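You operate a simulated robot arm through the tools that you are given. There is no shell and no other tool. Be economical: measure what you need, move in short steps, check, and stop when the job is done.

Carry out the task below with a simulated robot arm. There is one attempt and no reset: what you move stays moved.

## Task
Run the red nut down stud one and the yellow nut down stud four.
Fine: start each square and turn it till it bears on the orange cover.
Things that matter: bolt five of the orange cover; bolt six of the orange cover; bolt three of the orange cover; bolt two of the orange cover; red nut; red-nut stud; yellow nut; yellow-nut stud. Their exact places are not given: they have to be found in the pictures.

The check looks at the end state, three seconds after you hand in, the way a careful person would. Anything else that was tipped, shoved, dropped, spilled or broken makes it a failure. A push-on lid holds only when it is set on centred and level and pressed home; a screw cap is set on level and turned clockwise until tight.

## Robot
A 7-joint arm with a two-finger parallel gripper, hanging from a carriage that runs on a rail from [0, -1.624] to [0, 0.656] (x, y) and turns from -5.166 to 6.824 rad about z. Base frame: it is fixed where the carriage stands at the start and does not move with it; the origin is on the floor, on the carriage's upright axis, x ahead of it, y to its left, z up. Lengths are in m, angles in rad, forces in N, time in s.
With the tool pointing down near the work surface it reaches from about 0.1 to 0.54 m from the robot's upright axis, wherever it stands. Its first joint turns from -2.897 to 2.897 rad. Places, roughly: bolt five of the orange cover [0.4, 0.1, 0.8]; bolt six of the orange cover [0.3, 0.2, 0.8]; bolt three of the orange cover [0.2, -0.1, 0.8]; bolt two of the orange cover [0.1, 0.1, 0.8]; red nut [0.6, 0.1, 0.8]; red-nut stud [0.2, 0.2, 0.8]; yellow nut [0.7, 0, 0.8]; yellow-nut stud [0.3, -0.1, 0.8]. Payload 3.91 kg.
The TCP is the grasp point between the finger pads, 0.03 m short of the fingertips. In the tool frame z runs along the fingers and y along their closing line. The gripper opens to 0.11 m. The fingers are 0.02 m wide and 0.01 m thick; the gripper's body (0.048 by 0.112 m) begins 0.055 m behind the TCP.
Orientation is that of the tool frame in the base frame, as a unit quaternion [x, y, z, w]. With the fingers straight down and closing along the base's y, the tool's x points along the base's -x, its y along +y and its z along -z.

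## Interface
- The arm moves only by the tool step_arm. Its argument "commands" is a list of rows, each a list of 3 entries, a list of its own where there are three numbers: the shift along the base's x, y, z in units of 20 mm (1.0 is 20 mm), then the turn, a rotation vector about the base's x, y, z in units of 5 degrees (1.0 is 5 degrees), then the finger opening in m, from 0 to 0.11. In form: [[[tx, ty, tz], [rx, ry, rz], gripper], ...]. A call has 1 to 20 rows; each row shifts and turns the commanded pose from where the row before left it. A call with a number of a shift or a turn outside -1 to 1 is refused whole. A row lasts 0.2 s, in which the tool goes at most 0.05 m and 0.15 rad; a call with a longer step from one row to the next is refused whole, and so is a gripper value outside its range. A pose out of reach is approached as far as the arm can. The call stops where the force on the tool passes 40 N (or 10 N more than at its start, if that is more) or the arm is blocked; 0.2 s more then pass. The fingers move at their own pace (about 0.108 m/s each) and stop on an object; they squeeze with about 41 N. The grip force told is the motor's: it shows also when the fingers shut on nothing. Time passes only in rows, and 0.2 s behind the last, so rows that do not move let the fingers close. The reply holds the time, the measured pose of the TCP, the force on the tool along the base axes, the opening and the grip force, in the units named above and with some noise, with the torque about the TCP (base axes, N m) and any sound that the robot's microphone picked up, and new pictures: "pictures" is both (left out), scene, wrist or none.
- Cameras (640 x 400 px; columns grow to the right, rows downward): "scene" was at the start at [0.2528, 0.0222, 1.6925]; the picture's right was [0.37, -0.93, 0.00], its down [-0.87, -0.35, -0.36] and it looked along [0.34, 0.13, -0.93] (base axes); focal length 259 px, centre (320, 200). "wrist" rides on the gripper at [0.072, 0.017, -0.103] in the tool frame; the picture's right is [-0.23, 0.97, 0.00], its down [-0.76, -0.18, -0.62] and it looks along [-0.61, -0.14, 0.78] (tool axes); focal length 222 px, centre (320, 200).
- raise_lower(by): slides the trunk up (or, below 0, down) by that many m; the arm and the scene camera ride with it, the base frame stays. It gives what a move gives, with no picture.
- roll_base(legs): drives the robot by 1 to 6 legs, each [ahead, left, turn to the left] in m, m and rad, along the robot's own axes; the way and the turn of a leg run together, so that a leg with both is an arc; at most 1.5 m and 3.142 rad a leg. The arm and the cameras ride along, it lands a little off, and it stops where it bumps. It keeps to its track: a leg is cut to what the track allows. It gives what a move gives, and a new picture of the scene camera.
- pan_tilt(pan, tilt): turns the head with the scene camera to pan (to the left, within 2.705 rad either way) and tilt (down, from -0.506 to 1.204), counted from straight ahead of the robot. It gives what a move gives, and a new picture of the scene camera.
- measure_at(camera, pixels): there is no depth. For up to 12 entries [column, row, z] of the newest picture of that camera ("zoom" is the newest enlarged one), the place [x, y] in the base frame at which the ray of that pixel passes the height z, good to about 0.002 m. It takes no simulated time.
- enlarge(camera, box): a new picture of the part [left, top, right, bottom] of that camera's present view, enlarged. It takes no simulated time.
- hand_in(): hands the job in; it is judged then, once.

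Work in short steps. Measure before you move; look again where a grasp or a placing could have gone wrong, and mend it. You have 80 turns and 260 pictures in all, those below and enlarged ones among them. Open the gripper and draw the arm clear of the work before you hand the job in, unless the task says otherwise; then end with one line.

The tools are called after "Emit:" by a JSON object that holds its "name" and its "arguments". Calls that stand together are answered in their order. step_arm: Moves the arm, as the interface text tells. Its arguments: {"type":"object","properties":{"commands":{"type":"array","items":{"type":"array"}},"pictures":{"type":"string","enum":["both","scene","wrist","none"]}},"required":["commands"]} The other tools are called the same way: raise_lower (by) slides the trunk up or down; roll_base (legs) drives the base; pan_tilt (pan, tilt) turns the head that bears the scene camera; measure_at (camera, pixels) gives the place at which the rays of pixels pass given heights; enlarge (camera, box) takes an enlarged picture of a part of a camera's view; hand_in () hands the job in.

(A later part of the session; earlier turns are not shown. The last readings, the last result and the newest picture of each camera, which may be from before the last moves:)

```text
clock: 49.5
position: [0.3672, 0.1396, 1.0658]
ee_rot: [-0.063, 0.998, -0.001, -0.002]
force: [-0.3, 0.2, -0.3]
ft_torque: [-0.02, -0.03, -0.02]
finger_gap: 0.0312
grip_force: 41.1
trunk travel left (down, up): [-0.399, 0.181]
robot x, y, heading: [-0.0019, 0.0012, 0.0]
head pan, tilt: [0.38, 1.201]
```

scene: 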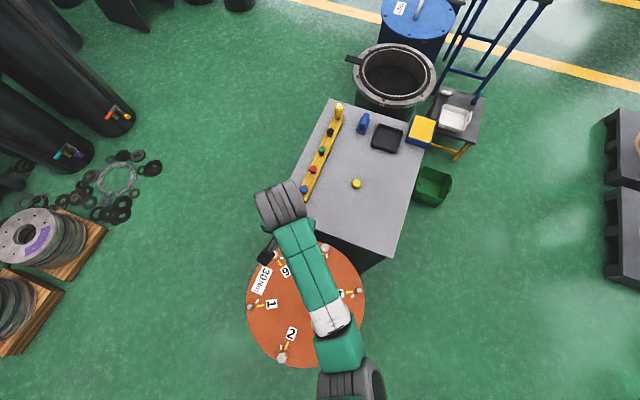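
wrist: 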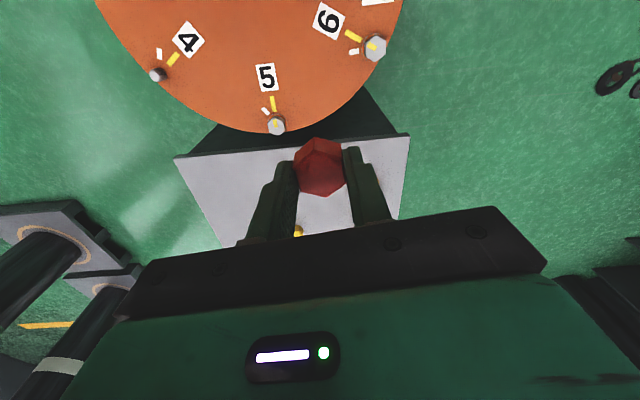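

The nut is held well. I'll move to hover near stud one at (0.205,0.21,1.0), so that the wrist camera sees the stud.

Emit:
{"name": "step_arm", "arguments": {"commands": [[[-1, 0.44, -0.4], [0, 0, 0], 0.025], [[-1, 0.44, -0.4], [0, 0, 0], 0.025], [[-1, 0.44, -0.4], [0, 0, 0], 0.025], [[-1, 0.44, -0.4], [0, 0, 0], 0.025], [[-1, 0.44, -0.4], [0, 0, 0], 0.025], [[-1, 0.44, -0.4], [0, 0, 0], 0.025], [[-1, 0.44, -0.4], [0, 0, 0], 0.025], [[-1, 0.44, -0.4], [0, 0, 0], 0.025], [[0, 0, 0], [0, 0, 0], 0.025]]}}

```text
clock: 51.5
position: [0.2085, 0.2093, 1.0006]
ee_rot: [-0.063, 0.998, 0.001, -0.003]
force: [-0.2, -0.1, -0.2]
ft_torque: [-0.01, -0.02, -0.01]
finger_gap: 0.0313
grip_force: 41.1
trunk travel left (down, up): [-0.399, 0.181]
robot x, y, heading: [0.0024, -0.0017, 0.001]
head pan, tilt: [0.38, 1.201]
```

scene: 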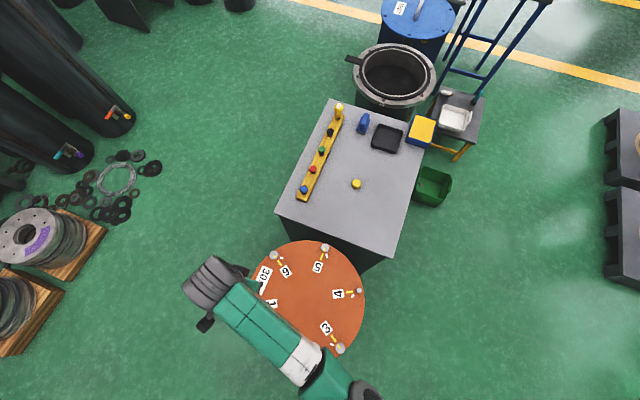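
wrist: 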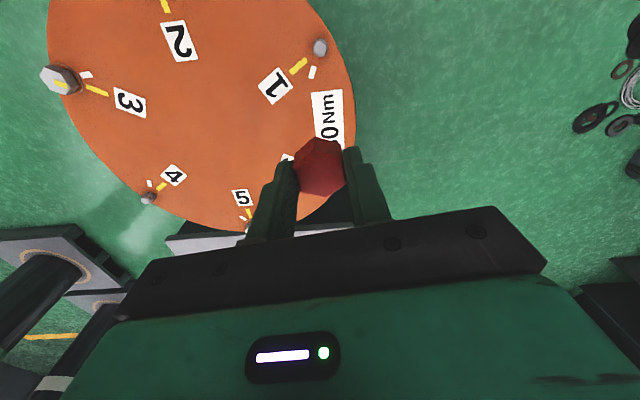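

Stud one appears at (320,48) in the wrist view. I'll zoom on it and on the held nut.

Emit:
{"name": "enlarge", "arguments": {"camera": "wrist", "box": [290, 25, 350, 75]}}

Emit:
{"name": "enlarge", "arguments": {"camera": "wrist", "box": [270, 120, 380, 200]}}

Emit:
{"name": "measure_at", "arguments": {"camera": "wrist", "pixels": [[319.5, 47, 0.8], [319.5, 47, 0.82], [319.5, 47, 0.84], [319.5, 47, 0.86], [319.5, 47, 0.88], [148, 197, 0.82], [148, 197, 0.84], [148, 197, 0.86]]}}

```text
8.00 times, centred on (320, 50) of wrist
```

zoom: 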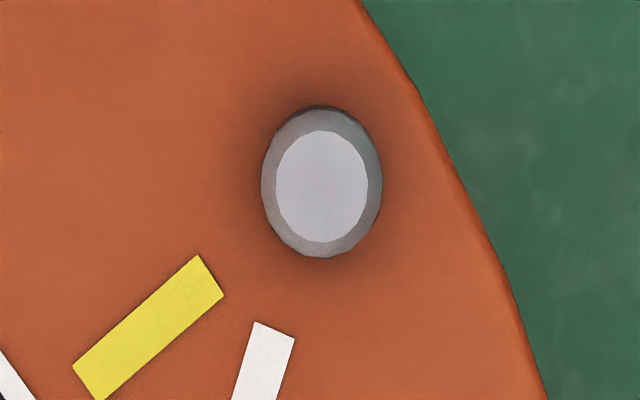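

```text
5.00 times, centred on (325, 160) of wrist
```

zoom: 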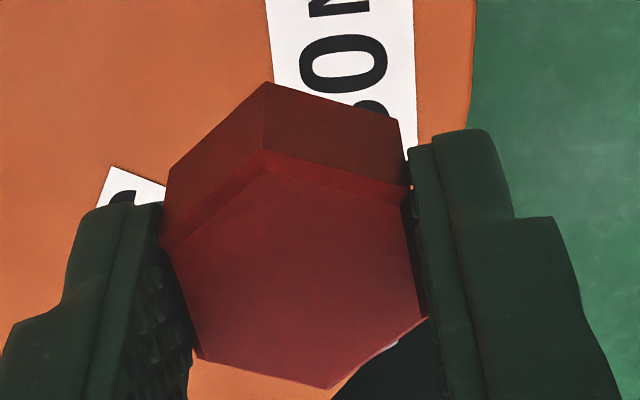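

```text
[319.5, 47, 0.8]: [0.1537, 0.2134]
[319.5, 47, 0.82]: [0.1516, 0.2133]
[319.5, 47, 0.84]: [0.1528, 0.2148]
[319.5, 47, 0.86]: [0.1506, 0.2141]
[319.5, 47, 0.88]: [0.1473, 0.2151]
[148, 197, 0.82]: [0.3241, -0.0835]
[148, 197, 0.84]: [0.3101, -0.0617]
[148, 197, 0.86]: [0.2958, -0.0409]
```

I'll measure the held nut's top-face corners to find its offset from the TCP, and re-measure the stud's centre.

Emit:
{"name": "measure_at", "arguments": {"camera": "wrist", "pixels": [[323, 150, 0.982], [351, 157.4, 0.982], [355.6, 183.6, 0.982], [336, 197.6, 0.982], [309, 191, 0.982], [302, 169.4, 0.982], [323, 136.5, 0.96], [350, 144, 0.96], [320.2, 48.4, 0.81], [320.2, 48.4, 0.82], [320.2, 48.4, 0.83]]}}

```text
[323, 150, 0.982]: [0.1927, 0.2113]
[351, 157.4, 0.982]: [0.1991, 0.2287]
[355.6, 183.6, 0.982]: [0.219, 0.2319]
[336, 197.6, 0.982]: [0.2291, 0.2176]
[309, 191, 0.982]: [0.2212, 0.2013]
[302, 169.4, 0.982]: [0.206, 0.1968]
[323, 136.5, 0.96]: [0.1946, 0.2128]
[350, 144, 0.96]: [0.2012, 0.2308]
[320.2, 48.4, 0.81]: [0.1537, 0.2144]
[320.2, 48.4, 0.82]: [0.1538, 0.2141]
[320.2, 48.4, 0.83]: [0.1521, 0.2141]
```

The nut seems 5 mm off the TCP in y, which is suspicious for a symmetric gripper. I'll measure the fingertip inner edges for comparison.

Emit:
{"name": "measure_at", "arguments": {"camera": "wrist", "pixels": [[302.6, 160.6, 0.9706], [352, 149.6, 0.9706], [283, 161.5, 0.9706], [368, 147, 0.9706]]}}

```text
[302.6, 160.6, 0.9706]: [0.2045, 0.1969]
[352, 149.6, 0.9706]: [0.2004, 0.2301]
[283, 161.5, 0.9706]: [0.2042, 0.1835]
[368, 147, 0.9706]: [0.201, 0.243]
```

The numbers show the fingers aren't centred: the nut sits about 5 mm to the tool's +y. I'll account for that (nut = TCP + (0.003,0.005) at this yaw). Clockwise is −z, so I'll first wind the wrist +60° while hovering, to gain turning range.

Emit:
{"name": "step_arm", "arguments": {"commands": [[[0, 0, 0], [0, 0, 1], 0.025], [[0, 0, 0], [0, 0, 1], 0.025], [[0, 0, 0], [0, 0, 1], 0.025], [[0, 0, 0], [0, 0, 1], 0.025], [[0, 0, 0], [0, 0, 1], 0.025], [[0, 0, 0], [0, 0, 1], 0.025], [[0, 0, 0], [0, 0, 1], 0.025], [[0, 0, 0], [0, 0, 1], 0.025], [[0, 0, 0], [0, 0, 1], 0.025], [[0, 0, 0], [0, 0, 1], 0.025], [[0, 0, 0], [0, 0, 1], 0.025], [[0, 0, 0], [0, 0, 1], 0.025], [[0, 0, 0], [0, 0, 0], 0.025]]}}

```text
clock: 54.2
position: [0.2092, 0.2096, 1.0017]
ee_rot: [-0.554, 0.832, -0.001, -0.002]
force: [-0.4, 0.2, -1.3]
ft_torque: [-0.04, -0.02, 0.0]
finger_gap: 0.0314
grip_force: 40.8
trunk travel left (down, up): [-0.399, 0.181]
robot x, y, heading: [0.0017, 0.0015, 0.001]
head pan, tilt: [0.38, 1.201]
```

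scene: 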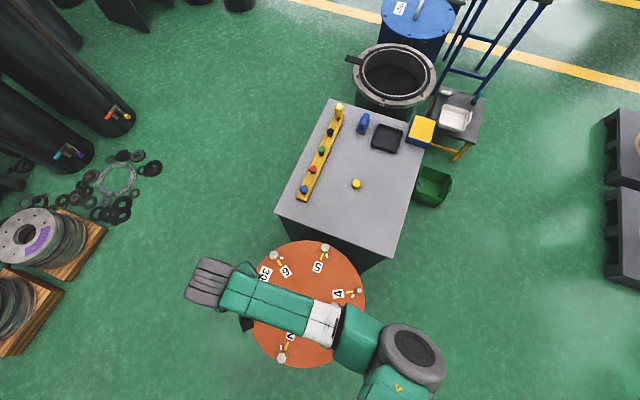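
wrist: 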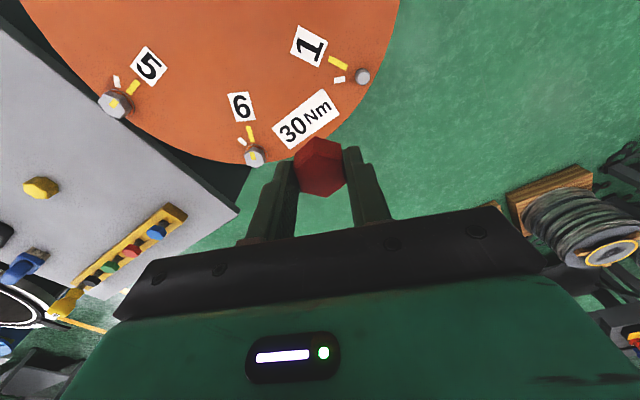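

The yaw is 67° and well within reach. I'll wind 60° more.

Emit:
{"name": "step_arm", "arguments": {"commands": [[[0, 0, 0], [0, 0, 1], 0.025], [[0, 0, 0], [0, 0, 1], 0.025], [[0, 0, 0], [0, 0, 1], 0.025], [[0, 0, 0], [0, 0, 1], 0.025], [[0, 0, 0], [0, 0, 1], 0.025], [[0, 0, 0], [0, 0, 1], 0.025], [[0, 0, 0], [0, 0, 1], 0.025], [[0, 0, 0], [0, 0, 1], 0.025], [[0, 0, 0], [0, 0, 1], 0.025], [[0, 0, 0], [0, 0, 1], 0.025], [[0, 0, 0], [0, 0, 1], 0.025], [[0, 0, 0], [0, 0, 1], 0.025], [[0, 0, 0], [0, 0, 0], 0.025]]}}

```text
clock: 57.0
position: [0.2086, 0.2094, 1.0027]
ee_rot: [0.896, -0.445, 0.002, 0.002]
force: [0.0, -0.1, -1.0]
ft_torque: [-0.02, 0.02, -0.01]
finger_gap: 0.031
grip_force: 40.7
trunk travel left (down, up): [-0.399, 0.181]
robot x, y, heading: [0.0001, -0.0024, 0.002]
head pan, tilt: [0.38, 1.201]
```

scene: 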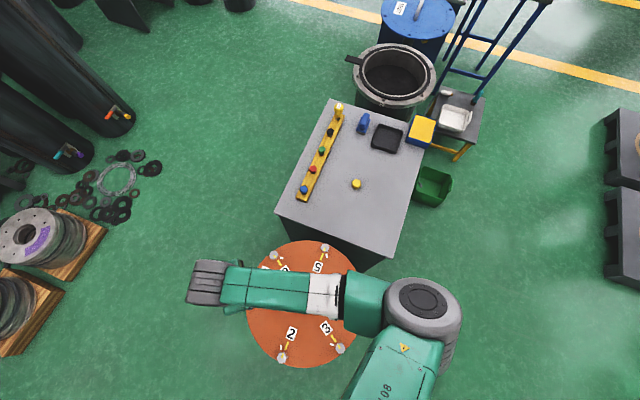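
wrist: 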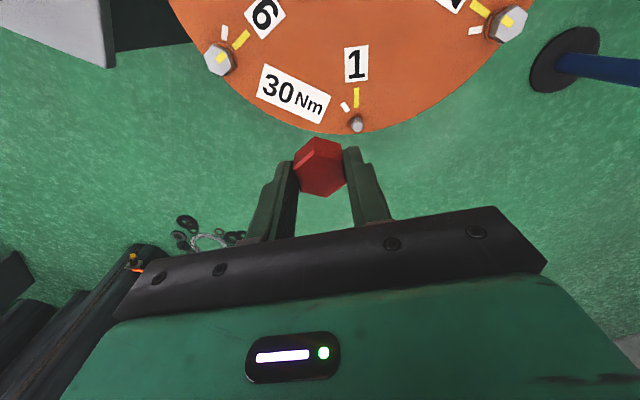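

Yaw is 127°, and stud one is visible at (357,124). I'll measure it again from this different viewpoint.

Emit:
{"name": "enlarge", "arguments": {"camera": "wrist", "box": [280, 100, 400, 205]}}

Emit:
{"name": "measure_at", "arguments": {"camera": "wrist", "pixels": [[357, 124, 0.82], [357, 124, 0.81], [357, 124, 0.83]]}}

```text
3.81 times, centred on (340, 152) of wrist
```

zoom: 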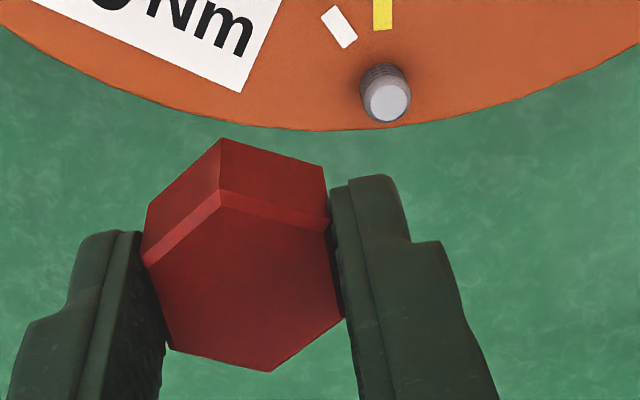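

```text
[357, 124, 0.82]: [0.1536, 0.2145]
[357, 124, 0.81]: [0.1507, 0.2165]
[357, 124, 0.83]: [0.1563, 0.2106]
```

I found an error of mine: the zoom's left edge was 261, not 270, so the 5 mm offset was false. I'll re-measure the nut corners with the right pixels in this view.

Emit:
{"name": "measure_at", "arguments": {"camera": "zoom", "pixels": [[220, 190, 0.984], [330, 222, 0.984], [345, 318, 0.984], [270, 371, 0.984], [168, 347, 0.984], [143, 262, 0.984], [221, 139, 0.963], [322, 166, 0.963], [388, 100, 0.82]]}}

```text
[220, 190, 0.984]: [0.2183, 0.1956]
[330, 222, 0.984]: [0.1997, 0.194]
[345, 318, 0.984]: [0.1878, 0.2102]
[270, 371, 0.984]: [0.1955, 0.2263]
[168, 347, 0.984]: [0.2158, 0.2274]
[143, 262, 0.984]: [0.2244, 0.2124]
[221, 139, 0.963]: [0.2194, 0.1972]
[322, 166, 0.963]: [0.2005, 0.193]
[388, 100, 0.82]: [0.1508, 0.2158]
```

Nut offset from the TCP is only (−2 mm,0) in tool axes. To fix the stud's place better, I'll move low, with the stud right under the wrist camera: TCP (0.124,0.2545,0.91).

Emit:
{"name": "step_arm", "arguments": {"commands": [[[-0.85, 0.45, -0.93], [0, 0, 0], 0.025], [[-0.85, 0.45, -0.93], [0, 0, 0], 0.025], [[-0.85, 0.45, -0.93], [0, 0, 0], 0.025], [[-0.85, 0.45, -0.93], [0, 0, 0], 0.025], [[-0.83, 0.45, -0.93], [0, 0, 0], 0.025], [[0, 0, 0], [0, 0, 0], 0.025]], "pictures": "wrist"}}

Emit:
{"name": "enlarge", "arguments": {"camera": "wrist", "box": [240, 0, 400, 100]}}

```text
clock: 58.5
position: [0.1249, 0.254, 0.9085]
ee_rot: [0.896, -0.445, 0.002, 0.002]
force: [0.4, -0.4, -0.4]
ft_torque: [0.0, -0.03, 0.01]
finger_gap: 0.0311
grip_force: 41.8
trunk travel left (down, up): [-0.399, 0.181]
robot x, y, heading: [0.0019, 0.0018, 0.005]
head pan, tilt: [0.38, 1.201]
```

wrist: 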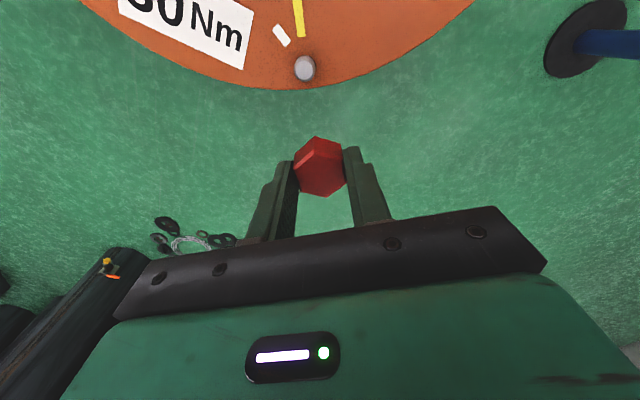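

```text
4.00 times, centred on (320, 50) of wrist
```

zoom: 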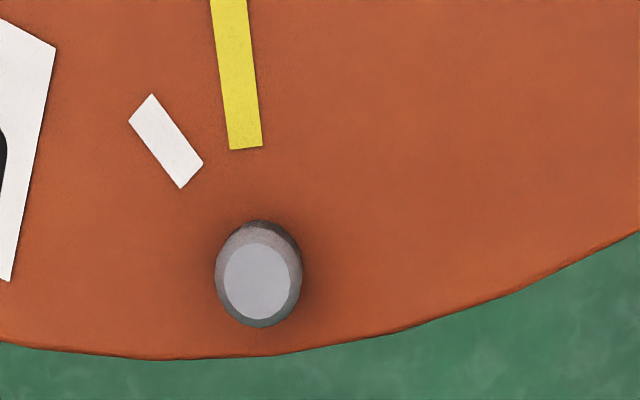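

Emit:
{"name": "measure_at", "arguments": {"camera": "zoom", "pixels": [[257, 281, 0.815], [257, 281, 0.825], [257, 281, 0.835], [216, 278, 0.815], [302, 275, 0.815], [245, 148, 0.8], [229, 149, 0.795]]}}

Emit:
{"name": "measure_at", "arguments": {"camera": "wrist", "pixels": [[304.25, 70.25, 0.825]]}}

```text
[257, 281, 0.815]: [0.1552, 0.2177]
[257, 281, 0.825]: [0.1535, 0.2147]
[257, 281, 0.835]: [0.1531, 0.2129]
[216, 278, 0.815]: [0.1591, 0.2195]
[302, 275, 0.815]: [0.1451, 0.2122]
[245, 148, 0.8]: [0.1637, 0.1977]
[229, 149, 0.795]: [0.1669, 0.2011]
```

```text
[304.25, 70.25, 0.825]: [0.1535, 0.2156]
```

Stud one ≈(0.1535,0.2148), top ≈0.825. I'll move over it to TCP (0.1548,0.2131) and descend to 0.875.

Emit:
{"name": "step_arm", "arguments": {"commands": [[[0.5, -0.68, 0], [0, 0, 0], 0.025], [[0.5, -0.68, 0], [0, 0, 0], 0.025], [[0.5, -0.68, 0], [0, 0, 0], 0.025], [[0, 0, 0], [0, 0, 0], 0.025], [[0, 0, -0.8], [0, 0, 0], 0.025], [[0, 0, -0.8], [0, 0, 0], 0.025], [[0, 0, 0], [0, 0, 0], 0.025]]}}

```text
clock: 60.0
position: [0.1542, 0.2149, 0.8773]
ee_rot: [0.895, -0.445, 0.001, 0.001]
force: [0.4, 0.0, -1.4]
ft_torque: [0.02, -0.02, 0.05]
finger_gap: 0.0311
grip_force: 40.7
trunk travel left (down, up): [-0.399, 0.181]
robot x, y, heading: [0.0032, -0.0012, -0.002]
head pan, tilt: [0.38, 1.201]
```

scene: 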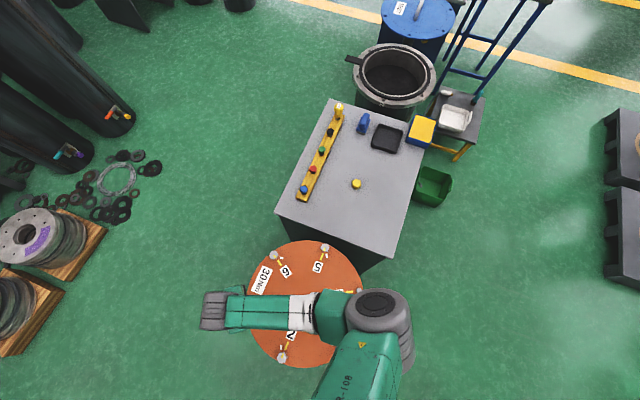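
wrist: 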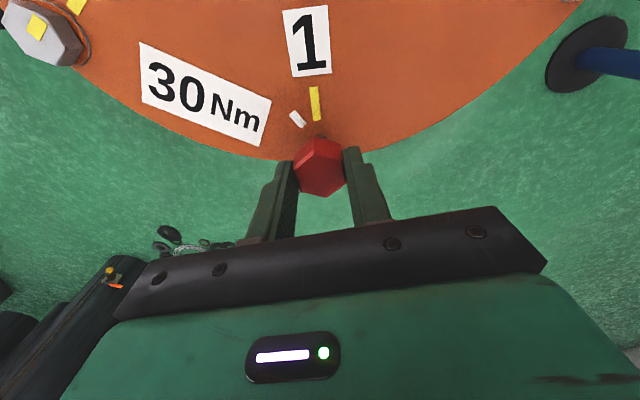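

I'll creep down in 1.5 mm rows to feel the stud top.

Emit:
{"name": "step_arm", "arguments": {"commands": [[[0, 0, 0], [0, 0, 0], 0.025], [[0.02, -0.05, -0.08], [0, 0, 0], 0.025], [[0, 0, -0.08], [0, 0, 0], 0.025], [[0, 0, -0.08], [0, 0, 0], 0.025], [[0, 0, -0.08], [0, 0, 0], 0.025]], "pictures": "none"}}

Emit:
{"name": "step_arm", "arguments": {"commands": [[[0, 0, -0.06], [0, 0, 0], 0.025], [[0, 0, -0.06], [0, 0, 0], 0.025], [[0, 0, 0], [0, 0, 0], 0.025]], "pictures": "none"}}

```text
clock: 61.2
position: [0.1558, 0.2128, 0.8713]
ee_rot: [0.896, -0.444, 0.002, 0.002]
force: [0.9, -0.1, -0.9]
ft_torque: [0.01, -0.02, -0.01]
finger_gap: 0.0313
grip_force: 41.5
trunk travel left (down, up): [-0.399, 0.181]
robot x, y, heading: [0.0006, -0.0033, 0.004]
head pan, tilt: [0.38, 1.201]
```

```text
clock: 62.0
position: [0.1548, 0.2131, 0.8693]
ee_rot: [0.896, -0.444, 0.002, 0.0]
force: [0.4, -0.6, -0.8]
ft_torque: [0.01, 0.01, 0.0]
finger_gap: 0.0312
grip_force: 40.6
trunk travel left (down, up): [-0.399, 0.181]
robot x, y, heading: [-0.0, 0.0014, 0.004]
head pan, tilt: [0.38, 1.201]
```

No contact yet at 0.869, and the position is right on target. I'll creep lower.

Emit:
{"name": "step_arm", "arguments": {"commands": [[[0, 0, -0.06], [0, 0, 0], 0.025], [[0, 0, -0.06], [0, 0, 0], 0.025], [[0, 0, -0.06], [0, 0, 0], 0.025], [[0, 0, 0], [0, 0, 0], 0.025]], "pictures": "none"}}

Emit:
{"name": "step_arm", "arguments": {"commands": [[[0, 0, -0.05], [0, 0, 0], 0.025], [[0, 0, -0.05], [0, 0, 0], 0.025], [[0, 0, 0], [0, 0, 0], 0.025]], "pictures": "none"}}

```text
clock: 63.0
position: [0.1544, 0.2127, 0.8658]
ee_rot: [0.896, -0.445, 0.003, 0.001]
force: [-0.5, 0.3, -0.5]
ft_torque: [-0.01, 0.0, -0.03]
finger_gap: 0.0313
grip_force: 41.2
trunk travel left (down, up): [-0.399, 0.181]
robot x, y, heading: [-0.0001, 0.0017, 0.002]
head pan, tilt: [0.38, 1.201]
```

```text
clock: 63.9
position: [0.1548, 0.2129, 0.8634]
ee_rot: [0.896, -0.445, 0.002, 0.002]
force: [0.2, 0.5, -1.2]
ft_torque: [0.01, 0.04, 0.01]
finger_gap: 0.0312
grip_force: 41.2
trunk travel left (down, up): [-0.399, 0.181]
robot x, y, heading: [0.0004, -0.0025, -0.004]
head pan, tilt: [0.38, 1.201]
```

Emit:
{"name": "step_arm", "arguments": {"commands": [[[0, 0, -0.05], [0, 0, 0], 0.025], [[0, 0, -0.05], [0, 0, 0], 0.025], [[0, 0, -0.05], [0, 0, 0], 0.025], [[0, 0, -0.05], [0, 0, 0], 0.025]], "pictures": "wrist"}}

Emit:
{"name": "enlarge", "arguments": {"camera": "wrist", "box": [260, 80, 380, 180]}}

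```text
clock: 64.8
position: [0.1549, 0.2117, 0.8592]
ee_rot: [0.896, -0.444, 0.002, 0.001]
force: [0.3, 0.0, -0.4]
ft_torque: [-0.01, 0.01, 0.01]
finger_gap: 0.0316
grip_force: 40.6
trunk travel left (down, up): [-0.399, 0.181]
robot x, y, heading: [0.0006, 0.0027, -0.001]
head pan, tilt: [0.38, 1.201]
```

wrist: 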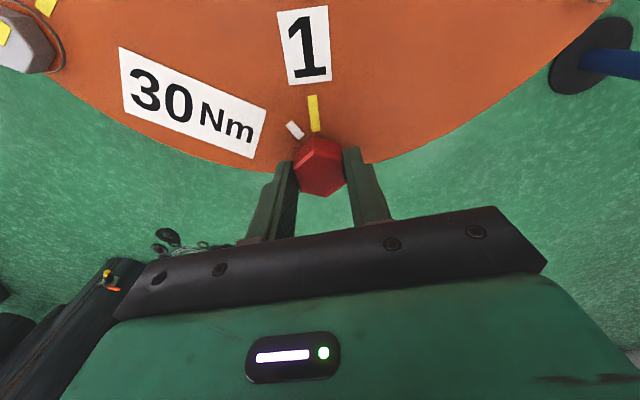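

```text
4.00 times, centred on (320, 130) of wrist
```

zoom: 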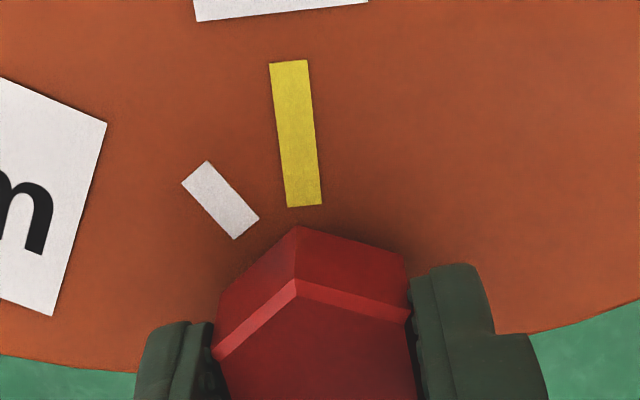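

The nut is close above the stud with no force yet. I'll continue down in 1 mm rows.

Emit:
{"name": "step_arm", "arguments": {"commands": [[[0, 0, -0.05], [0, 0, 0], 0.025], [[0, 0, -0.05], [0, 0, 0], 0.025], [[0, 0, -0.05], [0, 0, 0], 0.025], [[0, 0, -0.05], [0, 0, 0], 0.025]], "pictures": "none"}}

Emit:
{"name": "step_arm", "arguments": {"commands": [[[0, 0, -0.05], [0, 0, 0], 0.025], [[0, 0, -0.05], [0, 0, 0], 0.025], [[0, 0, 0], [0, 0, 0], 0.025]], "pictures": "none"}}

```text
clock: 65.8
position: [0.1543, 0.2119, 0.8552]
ee_rot: [0.896, -0.445, 0.002, 0.002]
force: [-0.1, 0.1, -0.9]
ft_torque: [-0.01, 0.0, 0.01]
finger_gap: 0.0316
grip_force: 40.7
trunk travel left (down, up): [-0.399, 0.181]
robot x, y, heading: [0.0021, -0.0005, -0.007]
head pan, tilt: [0.38, 1.201]
```

```text
clock: 66.7
position: [0.1546, 0.2141, 0.8538]
ee_rot: [0.895, -0.445, 0.002, 0.0]
force: [0.6, 3.7, 4.3]
ft_torque: [0.07, -0.06, 0.01]
finger_gap: 0.0312
grip_force: 41.1
trunk travel left (down, up): [-0.399, 0.181]
robot x, y, heading: [0.0, 0.0001, -0.001]
head pan, tilt: [0.38, 1.201]
```

Contact at 0.854, with a +y side force of 3.7 N, so the stud lies slightly to +y. I'll ease +1 mm in y and press lightly.

Emit:
{"name": "step_arm", "arguments": {"commands": [[[0, 0.05, 0], [0, 0, 0], 0.025], [[0, 0, 0], [0, 0, 0], 0.025]], "pictures": "none"}}

Emit:
{"name": "step_arm", "arguments": {"commands": [[[0, 0, -0.05], [0, 0, 0], 0.025], [[0, 0, 0], [0, 0, 0], 0.025]], "pictures": "none"}}

```text
clock: 67.2
position: [0.1556, 0.2135, 0.8534]
ee_rot: [0.896, -0.445, 0.003, 0.002]
force: [-0.4, -1.3, 13.7]
ft_torque: [0.05, 0.01, 0.0]
finger_gap: 0.0314
grip_force: 40.6
trunk travel left (down, up): [-0.399, 0.181]
robot x, y, heading: [-0.0034, 0.0025, -0.003]
head pan, tilt: [0.38, 1.201]
```

```text
clock: 67.8
position: [0.1545, 0.2134, 0.8517]
ee_rot: [0.896, -0.444, 0.003, 0.001]
force: [-0.3, -5.4, 30.7]
ft_torque: [-0.15, 0.0, -0.03]
finger_gap: 0.0312
grip_force: 41.3
trunk travel left (down, up): [-0.399, 0.181]
robot x, y, heading: [-0.001, 0.0012, 0.003]
head pan, tilt: [0.38, 1.201]
```

The nut sits on the stud with 30 N. I'll back off slightly and turn clockwise 60°, following the nut's small offset and advance.

Emit:
{"name": "step_arm", "arguments": {"commands": [[[0, -0.02, 0.03], [0, 0, 0], 0.025], [[-0.005, -0.004, -0.002], [0, 0, -1], 0.025], [[-0.007, -0.004, -0.002], [0, 0, -1], 0.025], [[-0.008, -0.003, -0.002], [0, 0, -1], 0.025], [[-0.009, -0.003, -0.002], [0, 0, -1], 0.025], [[-0.009, -0.002, -0.002], [0, 0, -1], 0.025], [[-0.009, -0.001, -0.002], [0, 0, -1], 0.025], [[-0.009, 0, -0.002], [0, 0, -1], 0.025], [[-0.009, 0, -0.002], [0, 0, -1], 0.025], [[-0.009, 0.001, -0.002], [0, 0, -1], 0.025], [[-0.009, 0.002, -0.002], [0, 0, -1], 0.025], [[-0.009, 0.003, -0.002], [0, 0, -1], 0.025], [[-0.008, 0.004, -0.002], [0, 0, -1], 0.025]], "pictures": "none"}}

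```text
clock: 70.7
position: [0.1535, 0.2134, 0.8527]
ee_rot: [-0.552, 0.834, -0.002, -0.001]
force: [1.2, 0.1, 11.4]
ft_torque: [0.03, -0.01, -0.02]
finger_gap: 0.0315
grip_force: 40.8
trunk travel left (down, up): [-0.399, 0.181]
robot x, y, heading: [-0.0015, -0.002, 0.002]
head pan, tilt: [0.38, 1.201]
```

Force fell from ~20 to 11 N despite pressing, so the thread is taking. I'll turn another 60°, following ~1 mm down.

Emit:
{"name": "step_arm", "arguments": {"commands": [[[-0.007, 0.005, -0.004], [0, 0, -1], 0.025], [[-0.007, 0.006, -0.004], [0, 0, -1], 0.025], [[-0.006, 0.006, -0.004], [0, 0, -1], 0.025], [[-0.006, 0.007, -0.004], [0, 0, -1], 0.025], [[-0.005, 0.007, -0.004], [0, 0, -1], 0.025], [[-0.004, 0.008, -0.004], [0, 0, -1], 0.025], [[-0.004, 0.008, -0.004], [0, 0, -1], 0.025], [[-0.003, 0.008, -0.004], [0, 0, -1], 0.025], [[-0.002, 0.009, -0.004], [0, 0, -1], 0.025], [[-0.002, 0.009, -0.004], [0, 0, -1], 0.025], [[-0.001, 0.009, -0.004], [0, 0, -1], 0.025], [[0, 0.009, -0.004], [0, 0, -1], 0.025]]}}

```text
clock: 73.2
position: [0.1526, 0.2153, 0.8516]
ee_rot: [-0.062, 0.998, 0.0, -0.001]
force: [2.1, -5.6, 28.1]
ft_torque: [-0.11, -0.04, -0.01]
finger_gap: 0.0312
grip_force: 41.3
trunk travel left (down, up): [-0.399, 0.181]
robot x, y, heading: [-0.0041, -0.001, -0.0]
head pan, tilt: [0.38, 1.201]
```

scene: 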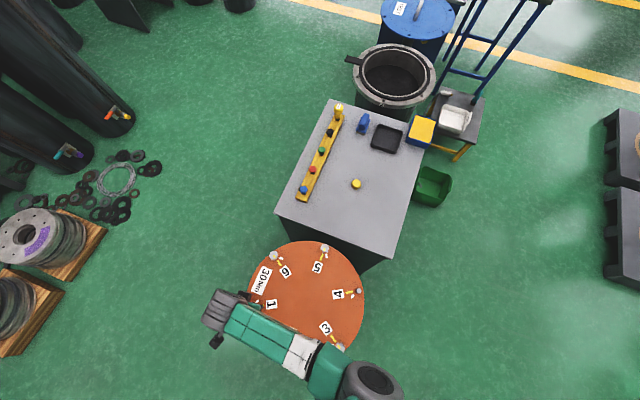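
wrist: 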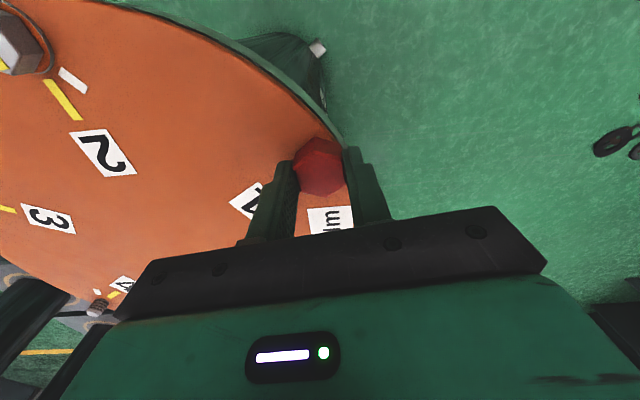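

The force is back to 28 N at the same height, so it hasn't caught yet; the side force suggests ~0.6 mm too far in +y. I'll correct and keep turning 60° with light pressure.

Emit:
{"name": "step_arm", "arguments": {"commands": [[[0.015, -0.035, 0.03], [0, 0, 0], 0.025], [[0.001, 0.008, -0.001], [0, 0, -1], 0.025], [[0.002, 0.008, -0.001], [0, 0, -1], 0.025], [[0.003, 0.008, -0.001], [0, 0, -1], 0.025], [[0.003, 0.008, -0.001], [0, 0, -1], 0.025], [[0.004, 0.008, -0.001], [0, 0, -1], 0.025], [[0.005, 0.008, -0.001], [0, 0, -1], 0.025], [[0.005, 0.007, -0.001], [0, 0, -1], 0.025], [[0.006, 0.007, -0.001], [0, 0, -1], 0.025], [[0.006, 0.006, -0.001], [0, 0, -1], 0.025], [[0.007, 0.006, -0.001], [0, 0, -1], 0.025], [[0.007, 0.005, -0.001], [0, 0, -1], 0.025], [[0.008, 0.004, -0.001], [0, 0, -1], 0.025]], "pictures": "none"}}

```text
clock: 76.0
position: [0.1524, 0.2157, 0.8513]
ee_rot: [0.446, 0.895, 0.001, -0.002]
force: [1.0, -0.3, 0.9]
ft_torque: [0.03, 0.01, 0.0]
finger_gap: 0.0314
grip_force: 41.4
trunk travel left (down, up): [-0.399, 0.181]
robot x, y, heading: [-0.0035, -0.001, 0.0]
head pan, tilt: [0.38, 1.201]
```

The force dropped to about zero with the nut lower, so the thread looks to be engaged. I'll turn 60° more with a small follow-down and watch the force sign.

Emit:
{"name": "step_arm", "arguments": {"commands": [[[0.008, 0.004, -0.002], [0, 0, -1], 0.025], [[0.008, 0.003, -0.002], [0, 0, -1], 0.025], [[0.009, 0.003, -0.002], [0, 0, -1], 0.025], [[0.009, 0.002, -0.002], [0, 0, -1], 0.025], [[0.009, 0.001, -0.002], [0, 0, -1], 0.025], [[0.009, 0, -0.002], [0, 0, -1], 0.025], [[0.009, 0, -0.002], [0, 0, -1], 0.025], [[0.009, -0.001, -0.002], [0, 0, -1], 0.025], [[0.009, -0.002, -0.002], [0, 0, -1], 0.025], [[0.009, -0.002, -0.002], [0, 0, -1], 0.025], [[0.009, -0.003, -0.002], [0, 0, -1], 0.025], [[0.008, -0.003, -0.002], [0, 0, -1], 0.025]], "pictures": "none"}}

```text
clock: 78.3
position: [0.1543, 0.2166, 0.8521]
ee_rot: [0.78, 0.626, -0.009, -0.005]
force: [-24.6, -12.1, 21.0]
ft_torque: [-0.41, 0.88, -0.01]
finger_gap: 0.0312
grip_force: 40.8
out of reach, approached as far as the arm can: row 10, 11
trunk travel left (down, up): [-0.399, 0.181]
robot x, y, heading: [0.0027, 0.0014, 0.003]
head pan, tilt: [0.38, 1.201]
stopped in row 11: the force on the tool passed its limit at 51 N (the readings are from after the stop); the commanded pose is now the measured one
```

The wrist reached its turning limit near −100°. I'll turn back 5° to relieve the side load and read the forces.

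Emit:
{"name": "step_arm", "arguments": {"commands": [[[0, 0, 0], [0, 0, 0.7], 0.025], [[0, -0.03, 0], [0, 0, 0.7], 0.025], [[0, 0, 0], [0, 0, 0], 0.025]], "pictures": "wrist"}}

Emit:
{"name": "enlarge", "arguments": {"camera": "wrist", "box": [260, 110, 380, 200]}}

```text
clock: 79.0
position: [0.1546, 0.2175, 0.85]
ee_rot: [0.74, 0.672, -0.009, -0.007]
force: [-22.9, -11.6, 22.0]
ft_torque: [-0.44, 0.81, -0.05]
finger_gap: 0.0316
grip_force: 41.3
trunk travel left (down, up): [-0.399, 0.181]
robot x, y, heading: [0.0027, 0.0002, 0.004]
head pan, tilt: [0.38, 1.201]
stopped in row 3: the force on the tool passed its limit at 45 N (the readings are from after the stop); the commanded pose is now the measured one
```

wrist: 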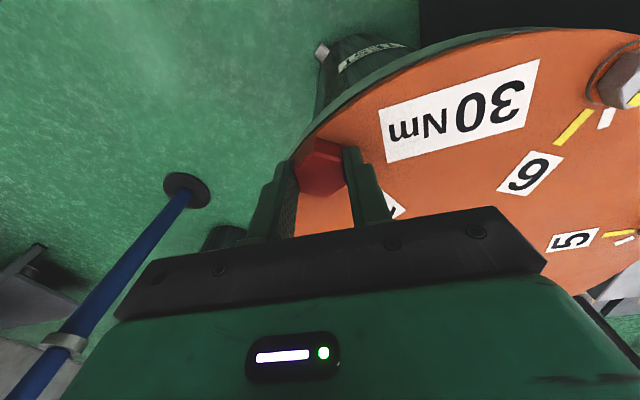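

```text
4.44 times, centred on (320, 155) of wrist
```

zoom: 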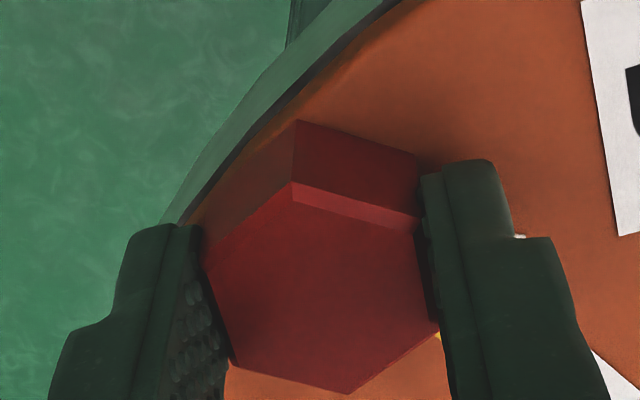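

The nut resists sideways, so it is captured on the stud. I'll shift back to unload it, then open and rise to inspect.

Emit:
{"name": "step_arm", "arguments": {"commands": [[[-0.05, -0.07, 0.02], [0, 0, 0], 0.025], [[0, 0, 0], [0, 0, 0], 0.025], [[0, 0, 0], [0, 0, 0], 0.045], [[0, 0, 0], [0, 0, 0], 0.06], [[0, 0, 0], [0, 0, 0], 0.06], [[0, 0, 0.8], [0, 0, 0], 0.06], [[0, 0, 0.8], [0, 0, 0], 0.06], [[0, 0, 0.8], [0, 0, 0], 0.06], [[0, 0, 0], [0, 0, 0], 0.06]]}}

Emit:
{"name": "enlarge", "arguments": {"camera": "wrist", "box": [260, 80, 380, 200]}}

```text
clock: 81.0
position: [0.1614, 0.2167, 0.8995]
ee_rot: [0.741, 0.672, -0.005, -0.004]
force: [-0.5, -1.0, -0.8]
ft_torque: [0.0, -0.04, 0.02]
finger_gap: 0.0598
grip_force: 0.0
trunk travel left (down, up): [-0.399, 0.181]
robot x, y, heading: [0.0007, 0.0013, -0.0]
head pan, tilt: [0.38, 1.201]
```

scene: 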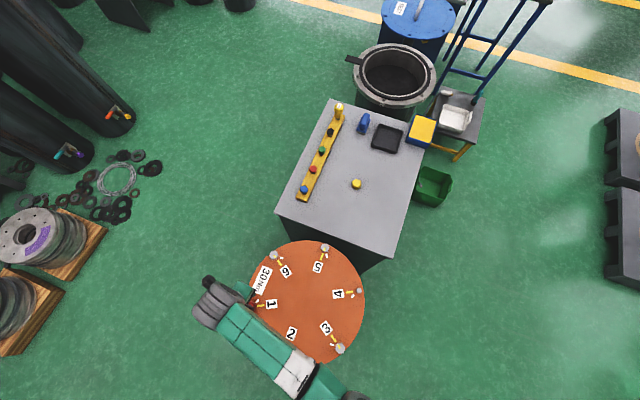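
wrist: 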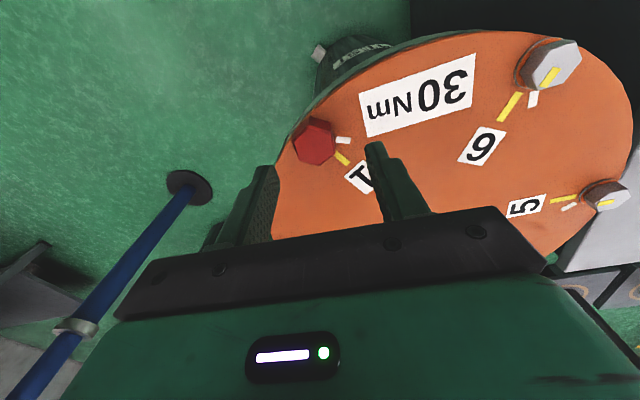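

```text
3.33 times, centred on (320, 140) of wrist
```

zoom: 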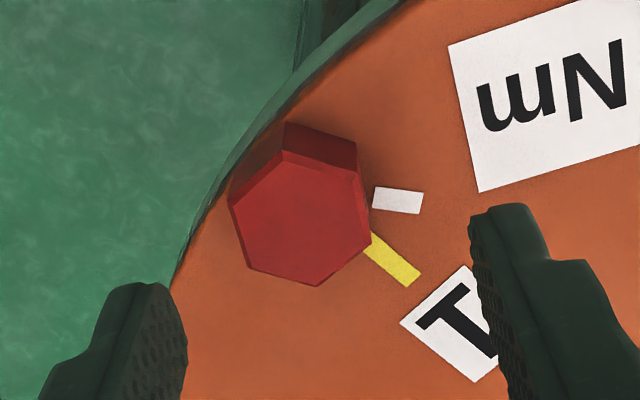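

The nut stays on the stud, level to the eye. I'll measure its top hexagon and the yellow mark by stud one, to get the axis and the cover height.

Emit:
{"name": "measure_at", "arguments": {"camera": "zoom", "pixels": [[282, 152, 0.832], [357, 169, 0.832], [371, 247, 0.832], [318, 287, 0.832], [249, 267, 0.832], [228, 204, 0.832], [367, 240, 0.79], [367, 240, 0.8], [367, 240, 0.81], [412, 279, 0.8]]}}

```text
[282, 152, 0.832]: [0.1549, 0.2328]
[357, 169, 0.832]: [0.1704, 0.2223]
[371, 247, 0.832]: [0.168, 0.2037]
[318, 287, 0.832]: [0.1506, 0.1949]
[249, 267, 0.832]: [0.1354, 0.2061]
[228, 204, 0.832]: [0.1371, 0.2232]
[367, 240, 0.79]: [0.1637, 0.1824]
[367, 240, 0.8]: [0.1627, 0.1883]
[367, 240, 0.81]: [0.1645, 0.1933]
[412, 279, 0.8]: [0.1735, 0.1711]
```

Axis ≈(0.153,0.214), and the flats agree with tool yaw −95.6°. I'll wind the open gripper back +240° above the nut, correct the 0.7° tilt, and centre on the axis.

Emit:
{"name": "step_arm", "arguments": {"commands": [[[-0.43, -0.13, 0], [0, -0.147, 1], 0.06], [[0, 0, 0], [0, 0, 1], 0.06], [[0, 0, 0], [0, 0, 1], 0.06], [[0, 0, 0], [0, 0, 1], 0.06], [[0, 0, 0], [0, 0, 1], 0.06], [[0, 0, 0], [0, 0, 1], 0.06], [[0, 0, 0], [0, 0, 1], 0.06], [[0, 0, 0], [0, 0, 1], 0.06], [[0, 0, 0], [0, 0, 1], 0.06], [[0, 0, 0], [0, 0, 1], 0.06], [[0, 0, 0], [0, 0, 1], 0.06], [[0, 0, 0], [0, 0, 1], 0.06], [[0, 0, 0], [0, 0, 1], 0.06], [[0, 0, 0], [0, 0, 1], 0.06], [[0, 0, 0], [0, 0, 1], 0.06], [[0, 0, 0], [0, 0, 1], 0.06], [[0, 0, 0], [0, 0, 1], 0.06], [[0, 0, 0], [0, 0, 1], 0.06], [[0, 0, 0], [0, 0, 1], 0.06], [[0, 0, 0], [0, 0, 1], 0.06]], "pictures": "none"}}

Emit:
{"name": "step_arm", "arguments": {"commands": [[[0, 0, 0], [0, 0, 1], 0.06], [[0, 0, 0], [0, 0, 1], 0.06], [[0, 0, 0], [0, 0, 1], 0.06], [[0, 0, 0], [0, 0, 1], 0.06], [[0, 0, 0], [0, 0, 1], 0.06], [[0, 0, 0], [0, 0, 1], 0.06], [[0, 0, 0], [0, 0, 1], 0.06], [[0, 0, 0], [0, 0, 1], 0.06], [[0, 0, 0], [0, 0, 1], 0.06], [[0, 0, 0], [0, 0, 1], 0.06], [[0, 0, 0], [0, 0, 1], 0.06], [[0, 0, 0], [0, 0, 1], 0.06], [[0, 0, 0], [0, 0, 1], 0.06], [[0, 0, 0], [0, 0, 1], 0.06], [[0, 0, 0], [0, 0, 1], 0.06], [[0, 0, 0], [0, 0, 1], 0.06], [[0, 0, 0], [0, 0, 1], 0.06], [[0, 0, 0], [0, 0, 1], 0.06], [[0, 0, 0], [0, 0, 1], 0.06], [[0, 0, 0], [0, 0, 1], 0.06]], "pictures": "none"}}

Emit:
{"name": "step_arm", "arguments": {"commands": [[[0, 0, 0], [0, 0, 1], 0.06], [[0, 0, 0], [0, 0, 1], 0.06], [[0, 0, 0], [0, 0, 1], 0.06], [[0, 0, 0], [0, 0, 1], 0.06], [[0, 0, 0], [0, 0, 1], 0.06], [[0, 0, 0], [0, 0, 1], 0.06], [[0, 0, 0], [0, 0, 1], 0.06], [[0, 0, 0], [0, 0, 1], 0.06], [[0, 0, 0], [0, 0, 0], 0.06]], "pictures": "wrist"}}

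Emit:
{"name": "enlarge", "arguments": {"camera": "wrist", "box": [260, 80, 380, 200]}}

```text
clock: 85.2
position: [0.1519, 0.2147, 0.8998]
ee_rot: [-0.039, 0.999, 0.0, 0.0]
force: [-0.7, 0.3, -0.8]
ft_torque: [0.01, 0.01, 0.01]
finger_gap: 0.0599
grip_force: 0.0
trunk travel left (down, up): [-0.399, 0.181]
robot x, y, heading: [0.0021, -0.002, 0.003]
head pan, tilt: [0.38, 1.201]
```

```text
clock: 89.4
position: [0.1512, 0.2152, 0.9002]
ee_rot: [0.791, -0.612, 0.001, -0.001]
force: [-0.3, 0.6, 0.1]
ft_torque: [-0.01, -0.06, 0.02]
finger_gap: 0.0601
grip_force: 0.0
trunk travel left (down, up): [-0.399, 0.181]
robot x, y, heading: [-0.0028, -0.0044, -0.003]
head pan, tilt: [0.38, 1.201]
```

```text
clock: 91.4
position: [0.1517, 0.2156, 0.9002]
ee_rot: [0.953, -0.304, 0.001, -0.001]
force: [-0.3, 0.7, -0.1]
ft_torque: [0.01, 0.0, -0.01]
finger_gap: 0.0601
grip_force: 0.2
trunk travel left (down, up): [-0.399, 0.181]
robot x, y, heading: [-0.0013, -0.0023, 0.006]
head pan, tilt: [0.38, 1.201]
```

wrist: 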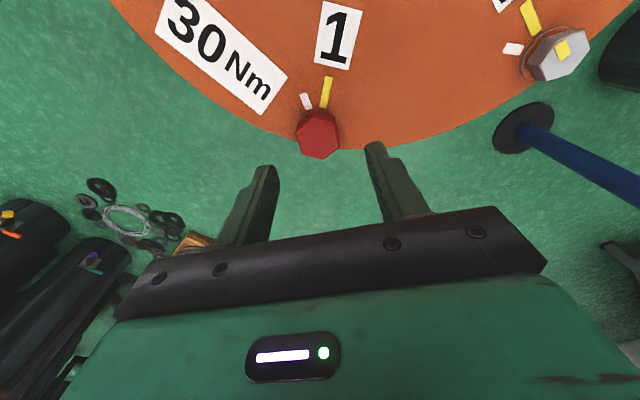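

```text
3.33 times, centred on (320, 140) of wrist
```

zoom: 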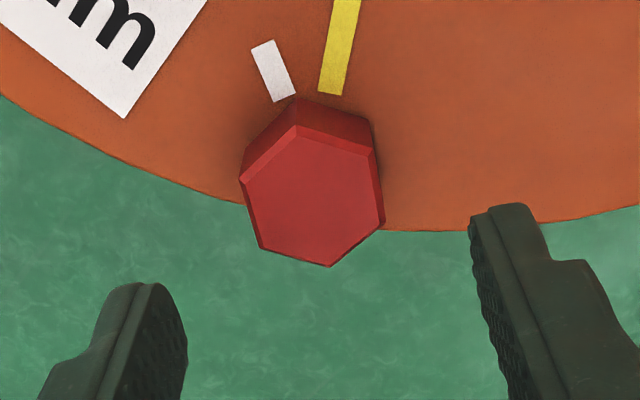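

Yaw is 144.6°. I'll measure the nut's hexagon from this side to confirm the axis.

Emit:
{"name": "measure_at", "arguments": {"camera": "zoom", "pixels": [[296, 123, 0.832], [374, 155, 0.832], [385, 224, 0.832], [329, 267, 0.832], [260, 248, 0.832], [239, 178, 0.832], [297, 97, 0.812], [372, 121, 0.812], [343, 94, 0.8]]}}

```text
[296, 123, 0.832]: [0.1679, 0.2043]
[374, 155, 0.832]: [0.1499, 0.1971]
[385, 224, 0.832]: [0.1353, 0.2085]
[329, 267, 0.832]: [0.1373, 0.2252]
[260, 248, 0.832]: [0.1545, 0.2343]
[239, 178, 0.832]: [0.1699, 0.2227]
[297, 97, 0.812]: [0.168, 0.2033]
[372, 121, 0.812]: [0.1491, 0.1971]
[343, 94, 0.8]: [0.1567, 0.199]
```

Both views agree: axis (0.1526,0.2146), top 0.832. I'll descend, grip, and turn 50° without follow-down, to learn the pitch from the force.

Emit:
{"name": "step_arm", "arguments": {"commands": [[[0.045, -0.05, -1], [0, 0, 0], 0.06], [[0, 0, -1], [0, 0, 0], 0.06], [[0, 0, -0.43], [0, 0, 0], 0.06], [[0, 0, 0], [0, 0, 0], 0.06], [[0, 0, 0], [0, 0, 0], 0.04], [[0, 0, 0], [0, 0, 0], 0.025], [[0, 0, 0], [0, 0, 0], 0.025], [[0, 0, 0], [0, 0, 0], 0.025]], "pictures": "none"}}

Emit:
{"name": "step_arm", "arguments": {"commands": [[[0, 0, 0], [0, 0, -1], 0.025], [[0, 0, 0], [0, 0, -1], 0.025], [[0, 0, 0], [0, 0, -1], 0.025], [[0, 0, 0], [0, 0, -1], 0.025], [[0, 0, 0], [0, 0, -1], 0.025], [[0, 0, 0], [0, 0, -1], 0.025], [[0, 0, 0], [0, 0, -1], 0.025], [[0, 0, 0], [0, 0, -1], 0.025], [[0, 0, 0], [0, 0, -1], 0.025], [[0, 0, 0], [0, 0, -1], 0.025]], "pictures": "none"}}

```text
clock: 93.2
position: [0.1529, 0.2168, 0.8522]
ee_rot: [0.952, -0.306, 0.0, -0.001]
force: [2.2, 5.0, -0.5]
ft_torque: [0.17, -0.08, 0.02]
finger_gap: 0.0314
grip_force: 40.9
trunk travel left (down, up): [-0.399, 0.181]
robot x, y, heading: [0.0006, -0.0001, 0.0]
head pan, tilt: [0.38, 1.201]
```

```text
clock: 95.4
position: [0.1549, 0.2144, 0.8512]
ee_rot: [0.733, -0.68, 0.0, 0.0]
force: [6.0, 8.2, -11.4]
ft_torque: [0.24, -0.15, -0.01]
finger_gap: 0.0315
grip_force: 41.4
trunk travel left (down, up): [-0.399, 0.181]
robot x, y, heading: [0.0019, -0.0002, 0.0]
head pan, tilt: [0.38, 1.201]
```

The nut is drawing the tool down (−11 N in 50°), so it's truly threaded. I'll follow with ~0.06 mm per row, ease sideways, and turn 100° more.

Emit:
{"name": "step_arm", "arguments": {"commands": [[[0.02, 0.03, -0.03], [0, 0, -1], 0.025], [[0, 0, -0.003], [0, 0, -1], 0.025], [[0, 0, -0.003], [0, 0, -1], 0.025], [[0, 0, -0.003], [0, 0, -1], 0.025], [[0, 0, -0.003], [0, 0, -1], 0.025], [[0, 0, -0.003], [0, 0, -1], 0.025], [[0, 0, -0.003], [0, 0, -1], 0.025], [[0, 0, -0.003], [0, 0, -1], 0.025], [[0, 0, -0.003], [0, 0, -1], 0.025], [[0, 0, -0.003], [0, 0, -1], 0.025], [[0, 0, -0.003], [0, 0, -1], 0.025], [[0, 0, -0.003], [0, 0, -1], 0.025], [[0, 0, -0.003], [0, 0, -1], 0.025], [[0, 0, -0.003], [0, 0, -1], 0.025], [[0, 0, -0.003], [0, 0, -1], 0.025], [[0, 0, -0.003], [0, 0, -1], 0.025], [[0, 0, -0.003], [0, 0, -1], 0.025], [[0, 0, -0.003], [0, 0, -1], 0.025], [[0, 0, -0.003], [0, 0, -1], 0.025], [[0, 0, -0.003], [0, 0, -1], 0.025]], "pictures": "none"}}

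Emit:
{"name": "step_arm", "arguments": {"commands": [[[0, 0, -0.004], [0, 0, -1], 0.025], [[0, 0, -0.003], [0, 0, -1], 0.025], [[0, 0, -0.003], [0, 0, -1], 0.025], [[0, 0, -0.003], [0, 0, -1], 0.025], [[0, 0, -0.003], [0, 0, -1], 0.025], [[0, 0, -0.003], [0, 0, -1], 0.025], [[0, 0, -0.003], [0, 0, -1], 0.025], [[0, 0, -0.003], [0, 0, -1], 0.025], [[0, 0, -0.003], [0, 0, -1], 0.025], [[0, 0, -0.003], [0, 0, -1], 0.025]], "pictures": "none"}}

```text
clock: 99.6
position: [0.1537, 0.2159, 0.8489]
ee_rot: [0.05, 0.999, -0.001, 0.0]
force: [2.7, 0.4, 9.0]
ft_torque: [0.18, -0.13, 1.27]
finger_gap: 0.0339
grip_force: 41.4
trunk travel left (down, up): [-0.399, 0.181]
robot x, y, heading: [0.0045, -0.0015, 0.004]
head pan, tilt: [0.38, 1.201]
```

```text
clock: 101.8
position: [0.1543, 0.2161, 0.8481]
ee_rot: [0.466, 0.885, 0.0, 0.001]
force: [2.7, 2.4, 2.1]
ft_torque: [0.11, -0.14, 1.15]
finger_gap: 0.0317
grip_force: 41.2
trunk travel left (down, up): [-0.399, 0.181]
robot x, y, heading: [-0.0001, 0.0009, 0.003]
head pan, tilt: [0.38, 1.201]
```

Torque rose to ~1.2 N m and the opening jumped to 0.034 and back, so the fingers slipped round a nut that has stopped. I'll open, rise and inspect whether it bears on the cover.

Emit:
{"name": "step_arm", "arguments": {"commands": [[[0, 0, 0], [0, 0, 0], 0.045], [[0, 0, 0], [0, 0, 0], 0.06], [[0, 0, 0], [0, 0, 0], 0.06], [[0, 0, 1], [0, 0, 0], 0.06], [[0, 0, 1], [0, 0, 0], 0.06], [[0.5, -0.7, 1], [0, 0, 0], 0.06], [[0.5, -0.7, 0], [0, 0, 0], 0.06], [[0, 0, 0], [0, 0, 0], 0.06]]}}

Emit:
{"name": "enlarge", "arguments": {"camera": "wrist", "box": [230, 20, 410, 160]}}

```text
clock: 103.6
position: [0.1744, 0.1863, 0.9087]
ee_rot: [0.466, 0.885, -0.001, -0.001]
force: [-0.3, 0.0, 0.3]
ft_torque: [-0.05, -0.03, 0.01]
finger_gap: 0.0598
grip_force: 0.0
trunk travel left (down, up): [-0.399, 0.181]
robot x, y, heading: [0.0031, 0.0028, 0.003]
head pan, tilt: [0.38, 1.201]
```

scene: 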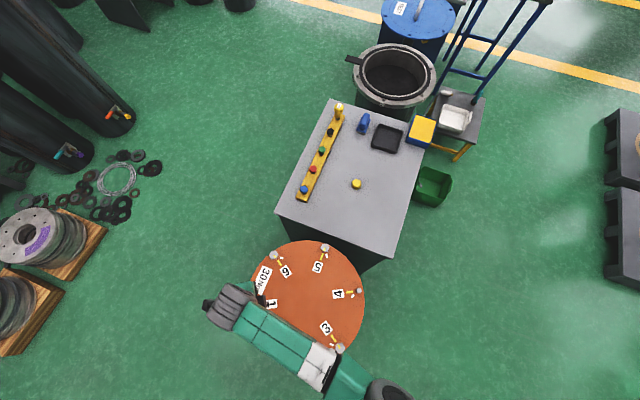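
wrist: 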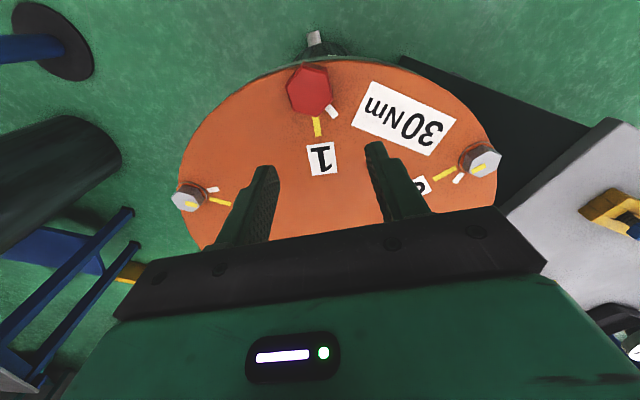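

```text
2.86 times, centred on (320, 90) of wrist
```

zoom: 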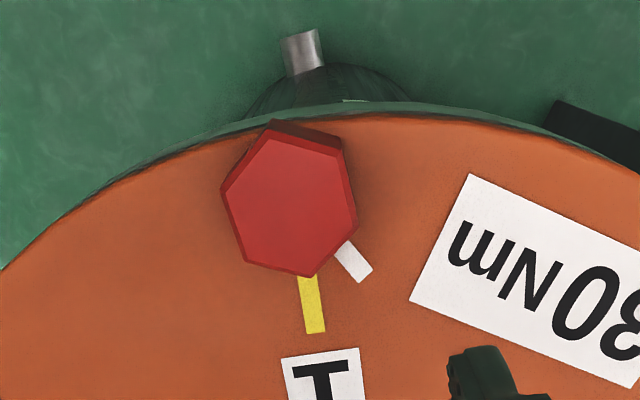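

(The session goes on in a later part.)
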